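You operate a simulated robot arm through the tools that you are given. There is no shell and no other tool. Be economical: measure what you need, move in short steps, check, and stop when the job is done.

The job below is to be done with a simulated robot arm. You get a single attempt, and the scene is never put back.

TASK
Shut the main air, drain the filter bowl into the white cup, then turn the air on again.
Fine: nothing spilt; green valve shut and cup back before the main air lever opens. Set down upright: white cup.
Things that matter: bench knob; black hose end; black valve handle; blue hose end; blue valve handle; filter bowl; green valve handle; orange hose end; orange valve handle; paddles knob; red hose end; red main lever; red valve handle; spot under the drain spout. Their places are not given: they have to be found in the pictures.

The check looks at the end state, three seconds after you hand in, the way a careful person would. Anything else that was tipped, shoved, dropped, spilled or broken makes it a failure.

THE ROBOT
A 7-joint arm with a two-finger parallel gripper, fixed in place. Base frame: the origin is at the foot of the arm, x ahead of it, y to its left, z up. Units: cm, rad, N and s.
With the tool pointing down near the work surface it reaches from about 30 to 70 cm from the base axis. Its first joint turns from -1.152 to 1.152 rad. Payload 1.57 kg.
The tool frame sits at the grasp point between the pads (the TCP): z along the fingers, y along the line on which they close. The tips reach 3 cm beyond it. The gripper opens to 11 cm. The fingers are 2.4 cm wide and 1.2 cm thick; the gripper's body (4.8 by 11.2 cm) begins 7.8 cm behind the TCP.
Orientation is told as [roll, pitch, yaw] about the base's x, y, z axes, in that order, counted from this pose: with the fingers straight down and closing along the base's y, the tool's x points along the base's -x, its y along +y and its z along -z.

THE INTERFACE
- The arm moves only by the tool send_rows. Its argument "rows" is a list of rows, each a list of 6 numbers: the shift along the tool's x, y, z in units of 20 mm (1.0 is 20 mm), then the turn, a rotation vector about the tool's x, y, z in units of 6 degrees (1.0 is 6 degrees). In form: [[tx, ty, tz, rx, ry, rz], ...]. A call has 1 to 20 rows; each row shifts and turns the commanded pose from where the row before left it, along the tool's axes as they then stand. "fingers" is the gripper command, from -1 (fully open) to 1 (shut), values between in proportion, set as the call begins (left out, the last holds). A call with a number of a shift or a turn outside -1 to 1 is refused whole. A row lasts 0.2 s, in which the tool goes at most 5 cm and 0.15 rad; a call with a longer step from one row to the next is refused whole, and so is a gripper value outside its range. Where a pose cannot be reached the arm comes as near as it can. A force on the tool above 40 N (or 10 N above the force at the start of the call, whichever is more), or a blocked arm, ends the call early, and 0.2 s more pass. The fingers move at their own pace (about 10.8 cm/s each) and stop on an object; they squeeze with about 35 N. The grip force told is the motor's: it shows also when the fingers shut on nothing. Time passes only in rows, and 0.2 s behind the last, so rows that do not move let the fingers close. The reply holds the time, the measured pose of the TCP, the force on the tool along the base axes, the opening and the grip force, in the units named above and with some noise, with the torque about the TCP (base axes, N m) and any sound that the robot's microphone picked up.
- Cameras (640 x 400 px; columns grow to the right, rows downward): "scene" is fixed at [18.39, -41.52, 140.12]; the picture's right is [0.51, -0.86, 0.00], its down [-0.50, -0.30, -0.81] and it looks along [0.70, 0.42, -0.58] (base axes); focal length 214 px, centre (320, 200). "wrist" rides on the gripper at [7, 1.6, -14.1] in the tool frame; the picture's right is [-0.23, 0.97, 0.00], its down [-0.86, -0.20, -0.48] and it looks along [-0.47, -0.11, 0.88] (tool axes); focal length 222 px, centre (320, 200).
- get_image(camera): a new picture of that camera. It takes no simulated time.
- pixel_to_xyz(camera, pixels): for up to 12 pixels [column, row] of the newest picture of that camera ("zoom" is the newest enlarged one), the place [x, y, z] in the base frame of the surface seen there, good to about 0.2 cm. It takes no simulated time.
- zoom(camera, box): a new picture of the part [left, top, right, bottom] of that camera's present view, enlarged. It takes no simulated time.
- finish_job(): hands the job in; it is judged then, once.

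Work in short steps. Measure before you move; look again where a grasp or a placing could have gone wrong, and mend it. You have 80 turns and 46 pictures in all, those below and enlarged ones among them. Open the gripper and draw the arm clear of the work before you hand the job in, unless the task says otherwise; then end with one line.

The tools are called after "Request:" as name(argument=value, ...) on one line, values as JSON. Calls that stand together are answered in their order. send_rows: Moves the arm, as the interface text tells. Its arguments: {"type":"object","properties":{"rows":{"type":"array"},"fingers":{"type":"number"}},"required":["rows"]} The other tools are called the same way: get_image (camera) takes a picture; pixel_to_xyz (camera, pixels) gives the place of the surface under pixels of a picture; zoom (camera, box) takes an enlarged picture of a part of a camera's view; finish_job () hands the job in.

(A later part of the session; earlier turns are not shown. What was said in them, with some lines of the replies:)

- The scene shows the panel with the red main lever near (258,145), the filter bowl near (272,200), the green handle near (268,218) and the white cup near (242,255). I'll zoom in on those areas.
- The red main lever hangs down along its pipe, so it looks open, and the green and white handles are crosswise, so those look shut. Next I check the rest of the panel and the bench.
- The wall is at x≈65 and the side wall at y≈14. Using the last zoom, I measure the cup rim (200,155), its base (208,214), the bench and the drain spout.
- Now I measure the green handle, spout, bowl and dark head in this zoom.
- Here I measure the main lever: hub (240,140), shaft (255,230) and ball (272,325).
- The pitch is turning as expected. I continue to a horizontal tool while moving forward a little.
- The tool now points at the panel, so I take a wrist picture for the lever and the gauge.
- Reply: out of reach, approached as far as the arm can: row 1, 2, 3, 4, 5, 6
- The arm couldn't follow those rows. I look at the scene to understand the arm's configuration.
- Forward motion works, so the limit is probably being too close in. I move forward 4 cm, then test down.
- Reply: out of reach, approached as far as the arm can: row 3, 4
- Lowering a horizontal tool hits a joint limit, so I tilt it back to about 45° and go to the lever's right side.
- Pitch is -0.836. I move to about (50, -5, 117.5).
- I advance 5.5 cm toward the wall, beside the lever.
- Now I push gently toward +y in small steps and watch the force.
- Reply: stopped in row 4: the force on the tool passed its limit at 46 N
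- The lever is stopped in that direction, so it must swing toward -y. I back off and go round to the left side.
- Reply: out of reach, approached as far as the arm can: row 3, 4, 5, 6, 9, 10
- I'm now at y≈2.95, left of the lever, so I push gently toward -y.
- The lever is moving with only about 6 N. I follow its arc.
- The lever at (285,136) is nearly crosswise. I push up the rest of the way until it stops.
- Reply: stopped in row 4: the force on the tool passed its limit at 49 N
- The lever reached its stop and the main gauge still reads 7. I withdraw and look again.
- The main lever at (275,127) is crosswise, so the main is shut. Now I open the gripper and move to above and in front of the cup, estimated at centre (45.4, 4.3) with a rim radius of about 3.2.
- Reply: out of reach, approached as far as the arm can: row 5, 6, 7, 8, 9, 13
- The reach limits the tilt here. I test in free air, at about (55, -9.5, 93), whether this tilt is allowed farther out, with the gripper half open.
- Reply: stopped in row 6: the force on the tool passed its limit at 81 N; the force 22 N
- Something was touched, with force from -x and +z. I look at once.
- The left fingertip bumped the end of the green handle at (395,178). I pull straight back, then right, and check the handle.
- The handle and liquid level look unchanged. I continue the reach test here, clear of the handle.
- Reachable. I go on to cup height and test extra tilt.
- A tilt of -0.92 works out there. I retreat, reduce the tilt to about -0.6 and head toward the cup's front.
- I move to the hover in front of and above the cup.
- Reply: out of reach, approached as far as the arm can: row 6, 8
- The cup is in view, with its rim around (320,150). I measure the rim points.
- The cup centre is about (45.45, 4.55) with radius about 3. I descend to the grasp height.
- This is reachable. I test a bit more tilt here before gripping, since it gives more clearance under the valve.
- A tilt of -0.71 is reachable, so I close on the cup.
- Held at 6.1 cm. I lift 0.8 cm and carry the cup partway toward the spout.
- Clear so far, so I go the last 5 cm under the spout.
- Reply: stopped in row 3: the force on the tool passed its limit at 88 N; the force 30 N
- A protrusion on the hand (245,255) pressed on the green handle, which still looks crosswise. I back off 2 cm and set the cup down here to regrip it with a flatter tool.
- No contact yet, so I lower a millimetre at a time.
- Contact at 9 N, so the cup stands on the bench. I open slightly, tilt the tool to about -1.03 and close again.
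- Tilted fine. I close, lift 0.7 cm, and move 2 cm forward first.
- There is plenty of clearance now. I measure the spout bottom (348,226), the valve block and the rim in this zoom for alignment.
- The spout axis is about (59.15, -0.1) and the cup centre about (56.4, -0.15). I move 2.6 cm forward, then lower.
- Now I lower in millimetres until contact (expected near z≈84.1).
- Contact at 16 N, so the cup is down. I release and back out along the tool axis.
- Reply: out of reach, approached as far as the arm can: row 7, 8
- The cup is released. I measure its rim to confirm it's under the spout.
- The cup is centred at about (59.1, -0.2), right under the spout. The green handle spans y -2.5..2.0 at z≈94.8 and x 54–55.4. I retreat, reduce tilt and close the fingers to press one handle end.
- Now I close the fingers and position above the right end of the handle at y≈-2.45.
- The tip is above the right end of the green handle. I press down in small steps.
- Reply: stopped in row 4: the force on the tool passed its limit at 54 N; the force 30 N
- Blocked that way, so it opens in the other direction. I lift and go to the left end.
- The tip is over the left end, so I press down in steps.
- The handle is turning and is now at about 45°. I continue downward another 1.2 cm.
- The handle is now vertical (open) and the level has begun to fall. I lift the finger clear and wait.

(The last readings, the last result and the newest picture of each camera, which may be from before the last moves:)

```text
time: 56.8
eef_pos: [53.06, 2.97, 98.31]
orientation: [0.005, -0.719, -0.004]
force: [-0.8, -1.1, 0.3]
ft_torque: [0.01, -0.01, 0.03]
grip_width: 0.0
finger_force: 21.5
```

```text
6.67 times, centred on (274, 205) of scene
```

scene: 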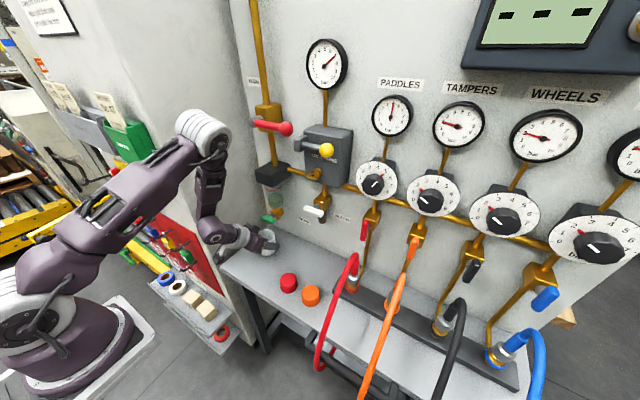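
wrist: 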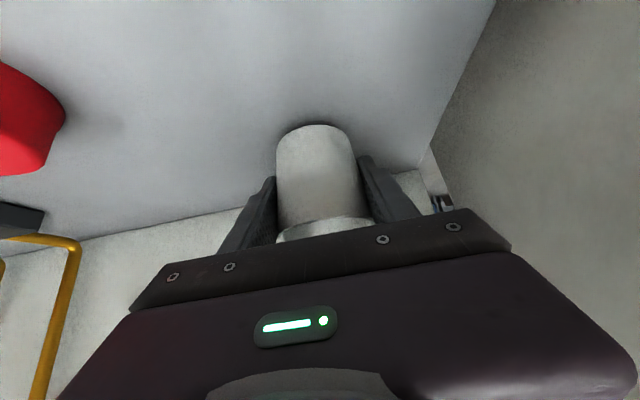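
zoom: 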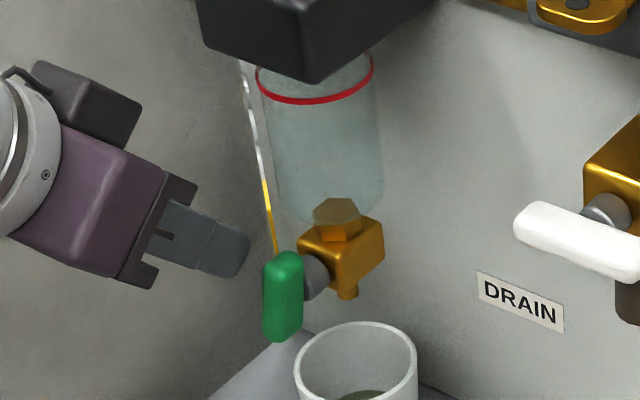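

The bowl is empty and the liquid is in the cup. To close, I sweep the fingertip toward -y against the top of the handle.

Request:
send_rows(rows=[[0, -0.3, 0, 0, 0, 0], [0, -0.3, 0, 0, 0, 0], [0, -0.3, 0, 0, 0, 0], [0, -0.3, 0, 0, 0, 0], [0, -0.3, 0, 0, 0, 0], [0, -0.3, 0, 0, 0, 0], [0, -0.3, 0, 0, 0, 0], [0, -0.3, 0, 0, 0, 0], [0, -0.3, 0, 0, 0, 0]])

Request:
zoom(camera="scene", box=[226, 175, 322, 235])

```text
time: 58.8
eef_pos: [53.12, -2.4, 98.35]
orientation: [0.005, -0.72, -0.003]
force: [-0.4, 0.6, -0.1]
ft_torque: [-0.01, 0.03, 0.0]
grip_width: 0.0
finger_force: 21.3
```

```text
6.67 times, centred on (274, 205) of scene
```

zoom: 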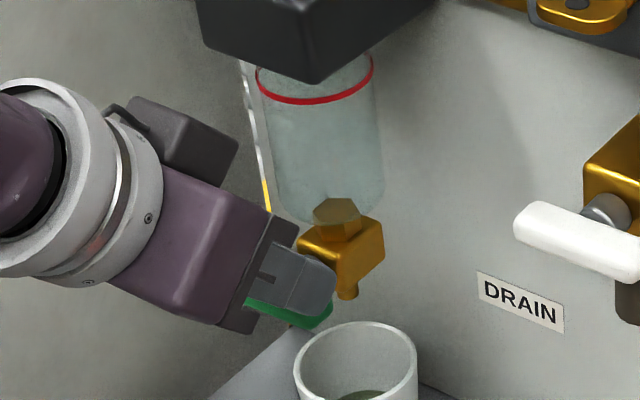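

The handle is nearly horizontal. I press down lightly to seat it, then lift and retreat.

Request:
send_rows(rows=[[0.07, 0, 0.08, 0, 0, 0], [0.05, 0, 0.06, 0, 0, 0], [0.03, 0, 0.04, 0, 0, 0]])

Request:
send_rows(rows=[[-0.5, 0, -0.55, 0, 0, 0], [0.3, 0, -0.8, 0, 0, 0], [0.3, 0, -0.8, 0, 0, 0], [0.4, 0, -0.3, 0, 0, 0]])

Request:
zoom(camera="scene", box=[226, 175, 322, 235])

```text
time: 59.5
eef_pos: [53.24, -2.31, 98.2]
orientation: [0.005, -0.727, -0.005]
force: [-4.9, -0.3, 11.6]
ft_torque: [-0.01, -0.02, -0.03]
grip_width: 0.0
finger_force: 21.0
stopped in row 3: the force on the tool passed its limit at 44 N (the readings are from after the stop); the commanded pose is now the measured one
```

```text
time: 60.5
eef_pos: [49.17, -2.42, 101.26]
orientation: [0.005, -0.727, -0.006]
force: [1.1, 0.3, -0.5]
ft_torque: [-0.02, 0.01, 0.01]
grip_width: 0.01
finger_force: 21.6
```

```text
6.67 times, centred on (274, 205) of scene
```

zoom: 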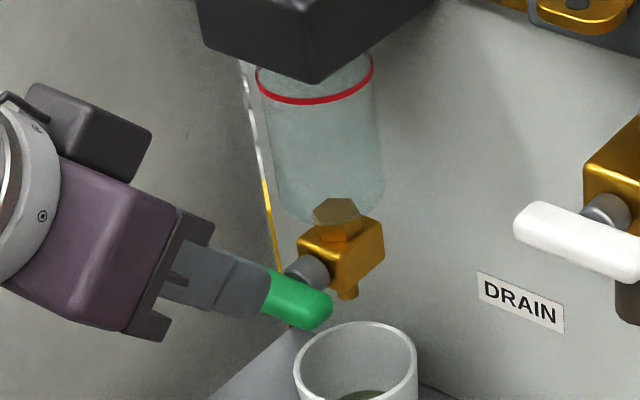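

The green handle is back crosswise and the bowl is empty. Next I fetch the cup by retracing the path with the gripper open to 8.2 cm.

Request:
send_rows(rows=[[0.9, 0.6, 0.48, 0, 0, 0], [0.9, 0.6, 0.48, 0, 0, 0], [0.65, 0, 0.75, 0, 0, 0], [0.65, 0, 0.75, 0, 0, 0], [0.65, 0, 0.75, 0, 0, 0], [0.65, 0, 0.75, 0, 0, 0], [0.3, 0, 1, 0, 0, 0]], fingers=-0.5)

```text
time: 62.1
eef_pos: [48.8, -0.07, 87.55]
orientation: [0.006, -0.725, -0.009]
force: [-0.1, 0.3, 0.2]
ft_torque: [-0.02, 0.01, 0.01]
grip_width: 8.26
finger_force: 0.1
```

Next I tilt to about -1.03 while easing forward to x≈52.

Request:
send_rows(rows=[[-0.45, 0, 0.35, 0, -1, 0], [-0.45, 0, 0.4, 0, -1, 0], [-0.4, 0, 0.45, 0, -0.95, 0], [0, 0, 0, 0, 0, 0]])

Request:
get_image(camera="wrist")

```text
time: 63.1
eef_pos: [52.31, -0.12, 87.86]
orientation: [0.009, -1.037, -0.01]
force: [0.7, -0.1, -0.2]
ft_torque: [0.02, 0.02, -0.01]
grip_width: 8.21
finger_force: 0.0
```

```text
12 pictures are left
```

wrist: 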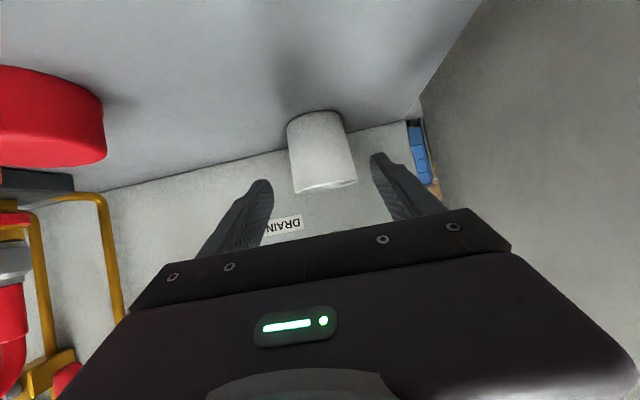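

The cup sits between the fingers, so I advance along the tool axis to the grasp.

Request:
send_rows(rows=[[0, 0, 0.77, 0, 0, 0], [0, 0, 0.77, 0, 0, 0], [0, 0, 0.77, 0, 0, 0], [0, 0, 0.77, 0, 0, 0], [0, 0, 0.75, 0, 0, 0], [0, 0, 0, 0, 0, 0]])

Request:
send_rows(rows=[[0, 0, 0, 0, 0, 0], [0, 0, 0, 0, 0, 0], [0, 0, 0, 0, 0, 0], [0, 0, 0, 0, 0, 0]], fingers=1)

```text
time: 64.5
eef_pos: [58.9, 0.01, 83.99]
orientation: [0.007, -1.035, -0.009]
force: [-1.3, 0.1, -0.2]
ft_torque: [-0.01, 0.0, 0.0]
grip_width: 8.23
finger_force: 0.0
```

```text
time: 65.5
eef_pos: [58.96, 0.03, 84.01]
orientation: [0.008, -1.035, -0.011]
force: [-0.2, -0.7, -0.8]
ft_torque: [0.0, 0.02, -0.02]
grip_width: 5.99
finger_force: 34.9
```

Gripped. I lift 0.7 cm gently and draw back to x≈54.1.

Request:
send_rows(rows=[[-0.1, 0, -0.06, 0, 0, 0], [-0.1, 0, -0.06, 0, 0, 0], [-0.1, 0, -0.06, 0, 0, 0], [0.1, 0, -0.17, 0, 0, 0], [0.204, 0, -0.344, 0, 0, 0], [0.204, 0, -0.344, 0, 0, 0], [0.204, 0, -0.344, 0, 0, 0], [0.204, 0, -0.344, 0, 0, 0], [0.204, 0, -0.344, 0, 0, 0], [0.1, 0, -0.17, 0, 0, 0], [0, 0, 0, 0, 0, 0]])

```text
time: 67.9
eef_pos: [54.09, 0.07, 84.55]
orientation: [0.008, -1.035, -0.01]
force: [-0.1, -0.3, -0.6]
ft_torque: [0.02, 0.05, 0.04]
grip_width: 6.0
finger_force: 35.6
```

Now I lower to the bench for the regrip.

Request:
send_rows(rows=[[0.1, 0, 0.06, 0, 0, 0], [0.08, 0, 0.05, 0, 0, 0], [0.04, 0, 0.025, 0, 0, 0], [0.025, 0, 0.015, 0, 0, 0], [0, 0, 0, 0, 0, 0]])

```text
time: 69.1
eef_pos: [54.09, -0.13, 84.09]
orientation: [0.009, -1.033, -0.008]
force: [0.5, 0.0, -0.8]
ft_torque: [-0.03, -0.01, 0.02]
grip_width: 5.98
finger_force: 34.8
```

Request:
send_rows(rows=[[0.03, 0, 0.018, 0, 0, 0], [0.03, 0, 0.018, 0, 0, 0], [0, 0, 0, 0, 0, 0]])

```text
time: 69.9
eef_pos: [54.19, 0.03, 83.85]
orientation: [0.007, -1.034, -0.008]
force: [-0.4, 0.2, 2.3]
ft_torque: [0.0, 0.03, 0.0]
grip_width: 5.99
finger_force: 35.0
```

Light contact, so the cup stands on the bench. I open a little, tilt back to -0.72 and regrip.

Request:
send_rows(rows=[[0, 0, 0, 0, 0, 0], [0, 0, 0, 0, 0, 0], [0, 0, 0, 0, 1, 0], [0, 0, 0, 0, 1, 0], [0, 0, 0, 0, 1, 0], [-0.07, 0, -0.08, 0, 0, 0], [0, 0, 0, 0, 0, 0]], fingers=-0.5)

Request:
get_image(camera="wrist")

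```text
time: 71.5
eef_pos: [54.13, -0.04, 84.07]
orientation: [0.006, -0.721, -0.006]
force: [0.6, 0.0, -0.5]
ft_torque: [-0.03, -0.01, 0.03]
grip_width: 8.26
finger_force: 0.0
```

```text
11 pictures are left
```

wrist: 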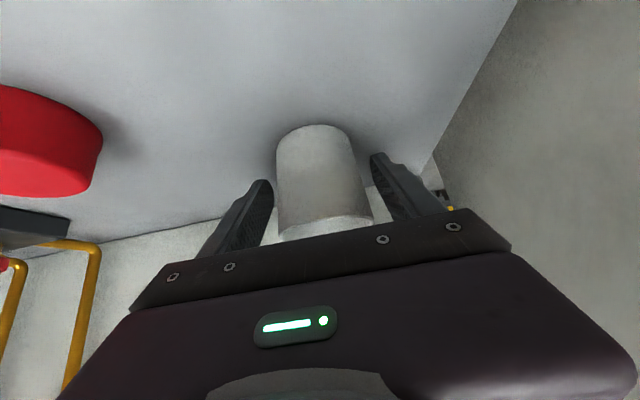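

The cup is upright. I close, lift 0.8 cm and carry it back toward its home at (45.3, 4.5).

Request:
send_rows(rows=[[0, 0, 0, 0, 0, 0], [0, 0, 0, 0, 0, 0], [0, 0, 0, 0, 0, 0], [-0.13, 0, -0.15, 0, 0, 0], [-0.13, 0, -0.15, 0, 0, 0], [0.18, 0.126, -0.162, 0, 0, 0], [0.369, 0.253, -0.324, 0, 0, 0], [0.369, 0.253, -0.324, 0, 0, 0], [0.369, 0.253, -0.324, 0, 0, 0], [0.369, 0.253, -0.324, 0, 0, 0], [0.369, 0.253, -0.324, 0, 0, 0], [0.369, 0.253, -0.324, 0, 0, 0], [0.369, 0.253, -0.324, 0, 0, 0], [0.369, 0.253, -0.324, 0, 0, 0], [0.18, 0.126, -0.162, 0, 0, 0], [0, 0, 0, 0, 0, 0]], fingers=1)

```text
time: 74.9
eef_pos: [45.18, 4.44, 84.92]
orientation: [0.005, -0.722, -0.006]
force: [0.2, 0.3, 0.2]
ft_torque: [0.05, 0.01, 0.02]
grip_width: 6.11
finger_force: 34.9
```

At home position, I lower gently.

Request:
send_rows(rows=[[0.12, 0, 0.13, 0, 0, 0], [0.1, 0, 0.12, 0, 0, 0], [0.04, 0, 0.045, 0, 0, 0], [0.03, 0, 0.035, 0, 0, 0], [0, 0, 0, 0, 0, 0]])

```text
time: 76.1
eef_pos: [45.18, 4.66, 84.16]
orientation: [0.005, -0.724, -0.006]
force: [-4.3, -1.0, 24.0]
ft_torque: [-0.06, 0.23, 0.02]
grip_width: 6.08
finger_force: 34.8
```

Firm contact (24 N). I release, open fully and look.

Request:
send_rows(rows=[[-0.02, 0, -0.025, 0, 0, 0], [0, 0, 0, 0, 0, 0], [0, 0, 0, 0, 0, 0], [0, 0, 0, 0, 0, 0]], fingers=-0.6)

Request:
send_rows(rows=[[0, 0, -0.5, 0, 0, 0], [-0.3, 0, -0.8, 0, 0, 0], [-0.3, 0, -0.8, 0, 0, 0], [-0.3, 0, -0.8, 0, 0, 0], [-0.4, 0, -0.8, 0, 0, 0], [-0.4, 0, -0.8, 0, 0, 0]])

Request:
get_image(camera="scene")

```text
time: 77.1
eef_pos: [45.24, 4.55, 84.28]
orientation: [0.004, -0.721, -0.005]
force: [-1.4, -1.1, -1.1]
ft_torque: [0.01, -0.02, -0.04]
grip_width: 8.8
finger_force: 0.1
```

```text
time: 78.5
eef_pos: [45.21, 4.56, 84.15]
orientation: [0.005, -0.721, -0.006]
force: [0.1, 0.1, 0.4]
ft_torque: [-0.02, -0.01, 0.0]
grip_width: 8.83
finger_force: 0.0
out of reach, approached as far as the arm can: row 1, 2, 3, 4, 5, 6
```

```text
10 pictures are left
```

scene: 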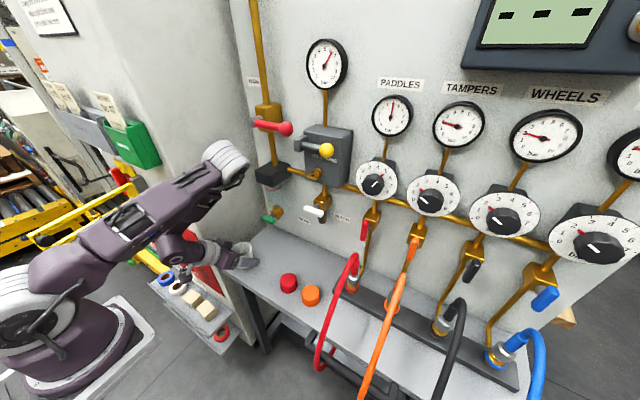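

Backing out is at the reach limit here, so I reduce tilt by 12° first and then go straight up.

Request:
send_rows(rows=[[0, 0, 0, 0, 1, 0], [0, 0, 0, 0, 1, 0], [-0.24, 0, -0.44, 0, 0, 0], [-0.24, 0, -0.44, 0, 0, 0], [-0.4, 0, -0.7, 0, 0, 0], [-0.4, 0, -0.7, 0, 0, 0], [-0.48, 0, -0.87, 0, 0, 0], [-0.48, 0, -0.87, 0, 0, 0], [-0.48, 0, -0.87, 0, 0, 0], [-0.48, 0, -0.87, 0, 0, 0]])

Request:
zoom(camera="scene", box=[200, 200, 296, 280])

```text
time: 80.7
eef_pos: [45.07, 4.46, 97.23]
orientation: [0.007, -0.51, -0.004]
force: [0.0, 0.8, -0.6]
ft_torque: [-0.01, 0.02, -0.02]
grip_width: 8.8
finger_force: 0.0
```

```text
5.00 times, centred on (248, 240) of scene
```

zoom: 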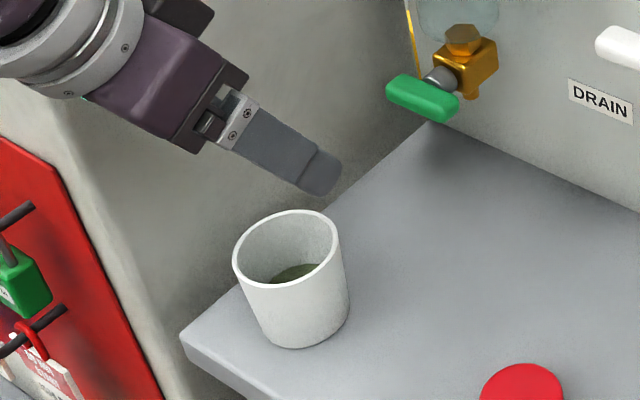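

The cup is upright at home, the liquid is inside, the green valve is shut and nothing is spilt. Next I close the fingers and go up to the main lever, now pointing to -y.

Request:
send_rows(rows=[[-0.586, -0.414, -0.9, 0, 0, 0], [-0.586, -0.414, -0.9, 0, 0, 0], [-0.586, -0.414, -0.9, 0, 0, 0], [-0.586, -0.414, -0.9, 0, 0, 0], [-0.586, -0.414, -0.9, 0, 0, 0], [-0.586, -0.414, -0.9, 0, 0, 0], [-0.586, -0.414, -0.9, 0, 0, 0], [-0.586, -0.414, -0.9, 0, 0, 0], [-0.586, -0.414, -0.9, 0, 0, 0], [-0.586, -0.414, -0.9, 0, 0, 0], [-0.586, -0.414, -0.9, 0, 0, 0], [-0.586, -0.414, -0.9, 0, 0, 0], [-0.586, -0.414, -0.9, 0, 0, 0], [-0.586, -0.414, -0.9, 0, 0, 0]], fingers=1)

```text
time: 83.7
eef_pos: [46.95, -7.25, 127.26]
orientation: [0.004, -0.511, -0.001]
force: [-0.3, 0.8, 0.5]
ft_torque: [0.0, 0.01, 0.01]
grip_width: 0.0
finger_force: 20.9
```

I tilt to -0.83, then go forward above the lever.

Request:
send_rows(rows=[[0, 0, 0, 0, -1, 0], [0, 0, 0, 0, -1, 0], [0, 0, 0, 0, -1, 0], [-0.65, 0, -0.6, 0, 0, 0], [-0.65, 0, -0.6, 0, 0, 0], [-0.567, 0, 0.613, 0, 0, 0], [-0.567, 0, 0.613, 0, 0, 0], [-0.567, 0, 0.613, 0, 0, 0], [-0.567, 0, 0.613, 0, 0, 0], [-0.567, 0, 0.613, 0, 0, 0]])

Request:
zoom(camera="scene", box=[220, 60, 380, 160])

```text
time: 85.9
eef_pos: [55.45, -7.31, 130.73]
orientation: [0.006, -0.824, -0.005]
force: [-0.1, -0.8, 0.3]
ft_torque: [0.0, -0.01, 0.0]
grip_width: 0.01
finger_force: 21.8
```

```text
4.00 times, centred on (300, 110) of scene
```

zoom: 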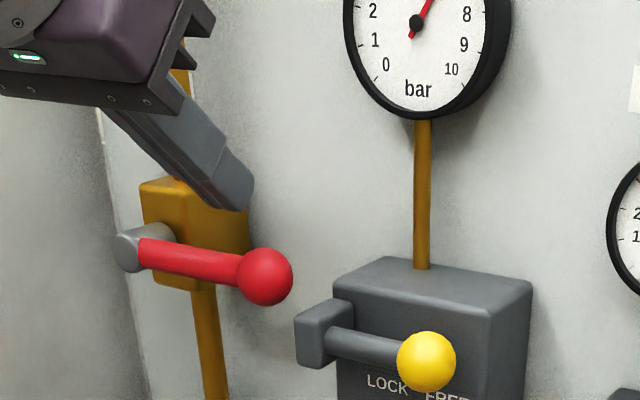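

The finger is above the lever. I push down along its arc.

Request:
send_rows(rows=[[0.294, 0, 0.272, 0, 0, 0], [0.294, 0, 0.272, 0, 0, 0], [0.294, 0, 0.272, 0, 0, 0], [0.294, 0, 0.272, 0, 0, 0], [0.294, -0.05, 0.272, 0, 0, 0], [0.294, -0.05, 0.272, 0, 0, 0]])

```text
time: 87.3
eef_pos: [55.5, -7.37, 125.96]
orientation: [0.006, -0.825, -0.004]
force: [3.3, 3.2, 4.2]
ft_torque: [0.14, -0.13, 0.01]
grip_width: 0.0
finger_force: 21.3
```

It follows easily. I continue the arc down and to +y.

Request:
send_rows(rows=[[0.305, 0, 0.282, 0, 0, 0], [0.305, 0, 0.282, 0, 0, 0], [0.305, 0.02, 0.282, 0, 0, 0], [0.27, 0.21, 0.25, 0, 0, 0], [0.27, 0.21, 0.25, 0, 0, 0], [0.27, 0.21, 0.25, 0, 0, 0], [0.21, 0.375, 0.19, 0, 0, 0], [0.21, 0.375, 0.19, 0, 0, 0], [0.21, 0.375, 0.19, 0, 0, 0]])

Request:
zoom(camera="scene", box=[220, 60, 380, 160])

```text
time: 89.3
eef_pos: [55.38, -3.79, 119.51]
orientation: [0.007, -0.824, -0.007]
force: [0.8, -0.9, 1.8]
ft_torque: [-0.03, -0.04, -0.02]
grip_width: 0.02
finger_force: 20.8
```

```text
4.00 times, centred on (300, 110) of scene
```

zoom: 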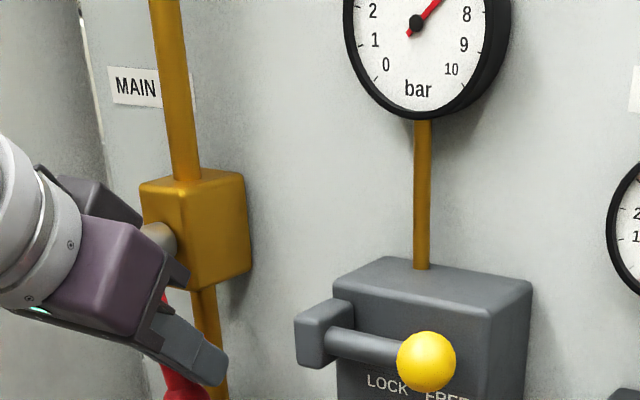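

The gauge is back at 7 and the lever is near vertical. I push the last bit toward +y to its stop.

Request:
send_rows(rows=[[0.1, 0.2, 0.1, 0, 0, 0], [0.05, 0.2, 0.05, 0, 0, 0], [0, 0.2, 0, 0, 0, 0], [0, 0.15, 0, 0, 0, 0], [0, 0.15, 0, 0, 0, 0]])

```text
time: 90.5
eef_pos: [55.29, -2.24, 118.96]
orientation: [0.006, -0.821, -0.009]
force: [-3.5, -12.9, -6.2]
ft_torque: [0.06, 0.01, -0.02]
grip_width: 0.0
finger_force: 20.7
```

Lever against its stop. I back off, withdraw and open the gripper.

Request:
send_rows(rows=[[0, -0.6, 0, 0, 0, 0], [0, -0.4, 0, 0, 0, 0], [0.3, 0, -0.55, 0, 0, 0], [0.3, 0, -0.6, 0, 0, 0], [0.3, 0, -0.6, 0, 0, 0], [0.2, -0.3, -0.7, 0, 0, 0], [0.2, -0.3, -0.7, 0, 0, 0], [0.2, -0.3, -0.7, 0, 0, 0]])

Request:
send_rows(rows=[[0, -0.3, -0.5, 0, 1, 0], [0, -0.3, -0.5, 0, 1, 0], [0, -0.3, -0.5, 0, 1, 0], [0, 0, -0.3, 0, 1, 0], [0, 0, 0, 0, 0, 0]], fingers=-1)

Request:
get_image(camera="scene")

Request:
zoom(camera="scene", box=[220, 90, 380, 190])

```text
time: 92.3
eef_pos: [47.73, -5.96, 122.06]
orientation: [0.004, -0.825, -0.005]
force: [0.8, -0.5, -1.1]
ft_torque: [-0.04, -0.01, 0.0]
grip_width: 0.0
finger_force: 21.2
```

```text
time: 93.5
eef_pos: [45.42, -7.7, 124.83]
orientation: [0.006, -0.403, -0.003]
force: [-0.6, 0.0, -0.1]
ft_torque: [-0.02, 0.03, 0.03]
grip_width: 10.99
finger_force: 0.0
```

```text
6 pictures are left
```

scene: 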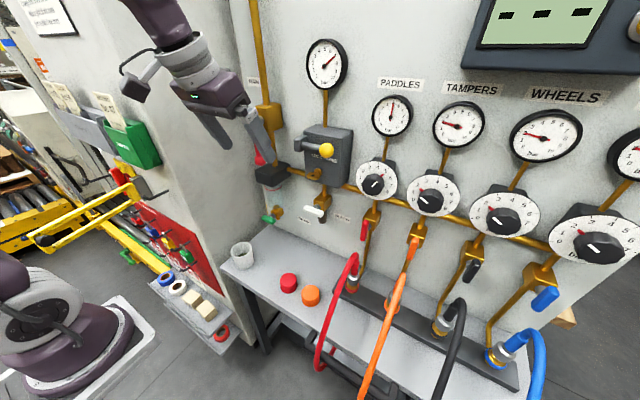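

```text
4.00 times, centred on (300, 140) of scene
```

zoom: 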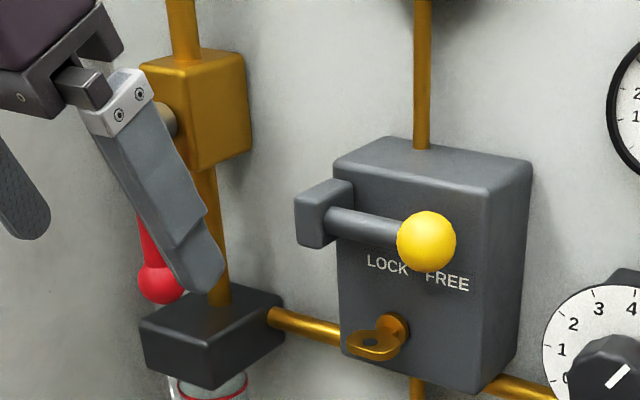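

The red lever hangs straight down again and the gauge reads 7. I draw the arm further back and then check once more.

Request:
send_rows(rows=[[0, 0, -0.5, 0, 1, 0], [0.3, 0, -0.5, 0, 1, 0], [0.6, 0, -0.2, 0, 1, 0], [0.6, 0, -0.2, 0, 0.8, 0], [0.6, 0, 0, 0, 0, 0], [0, 0, 0, 0, 0, 0]])

Request:
zoom(camera="scene", box=[180, 90, 340, 290])

```text
time: 94.9
eef_pos: [40.5, -7.66, 127.08]
orientation: [0.005, -0.009, -0.001]
force: [-0.7, 0.6, 0.2]
ft_torque: [0.01, -0.02, 0.02]
grip_width: 11.02
finger_force: 0.0
```

```text
2.00 times, centred on (260, 190) of scene
```

zoom: 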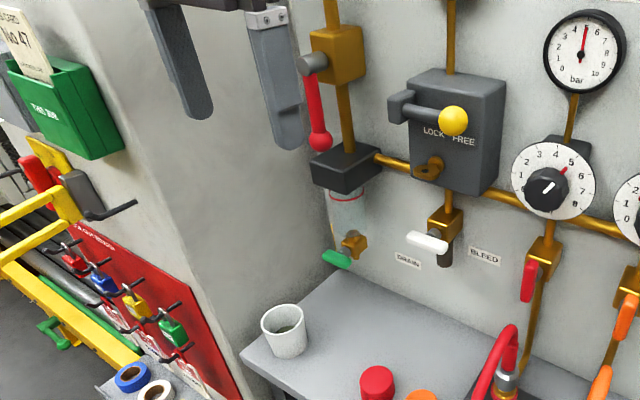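

The main lever is down (open), the green valve is shut, the bowl is empty and the cup stands upright at its home. I hand in.

Request:
finish_job()

```text
The job is handed in.
```

I shut the main air, drained the filter bowl into the white cup, and turned the air back on, with the gauge back at 7 bar. The green valve was shut and the cup was back upright in its place before the main lever opened, and no spill showed in the pictures. On the way I bumped the green handle twice while positioning, but it did not turn, and I did not touch the bleed valve or the other valves.
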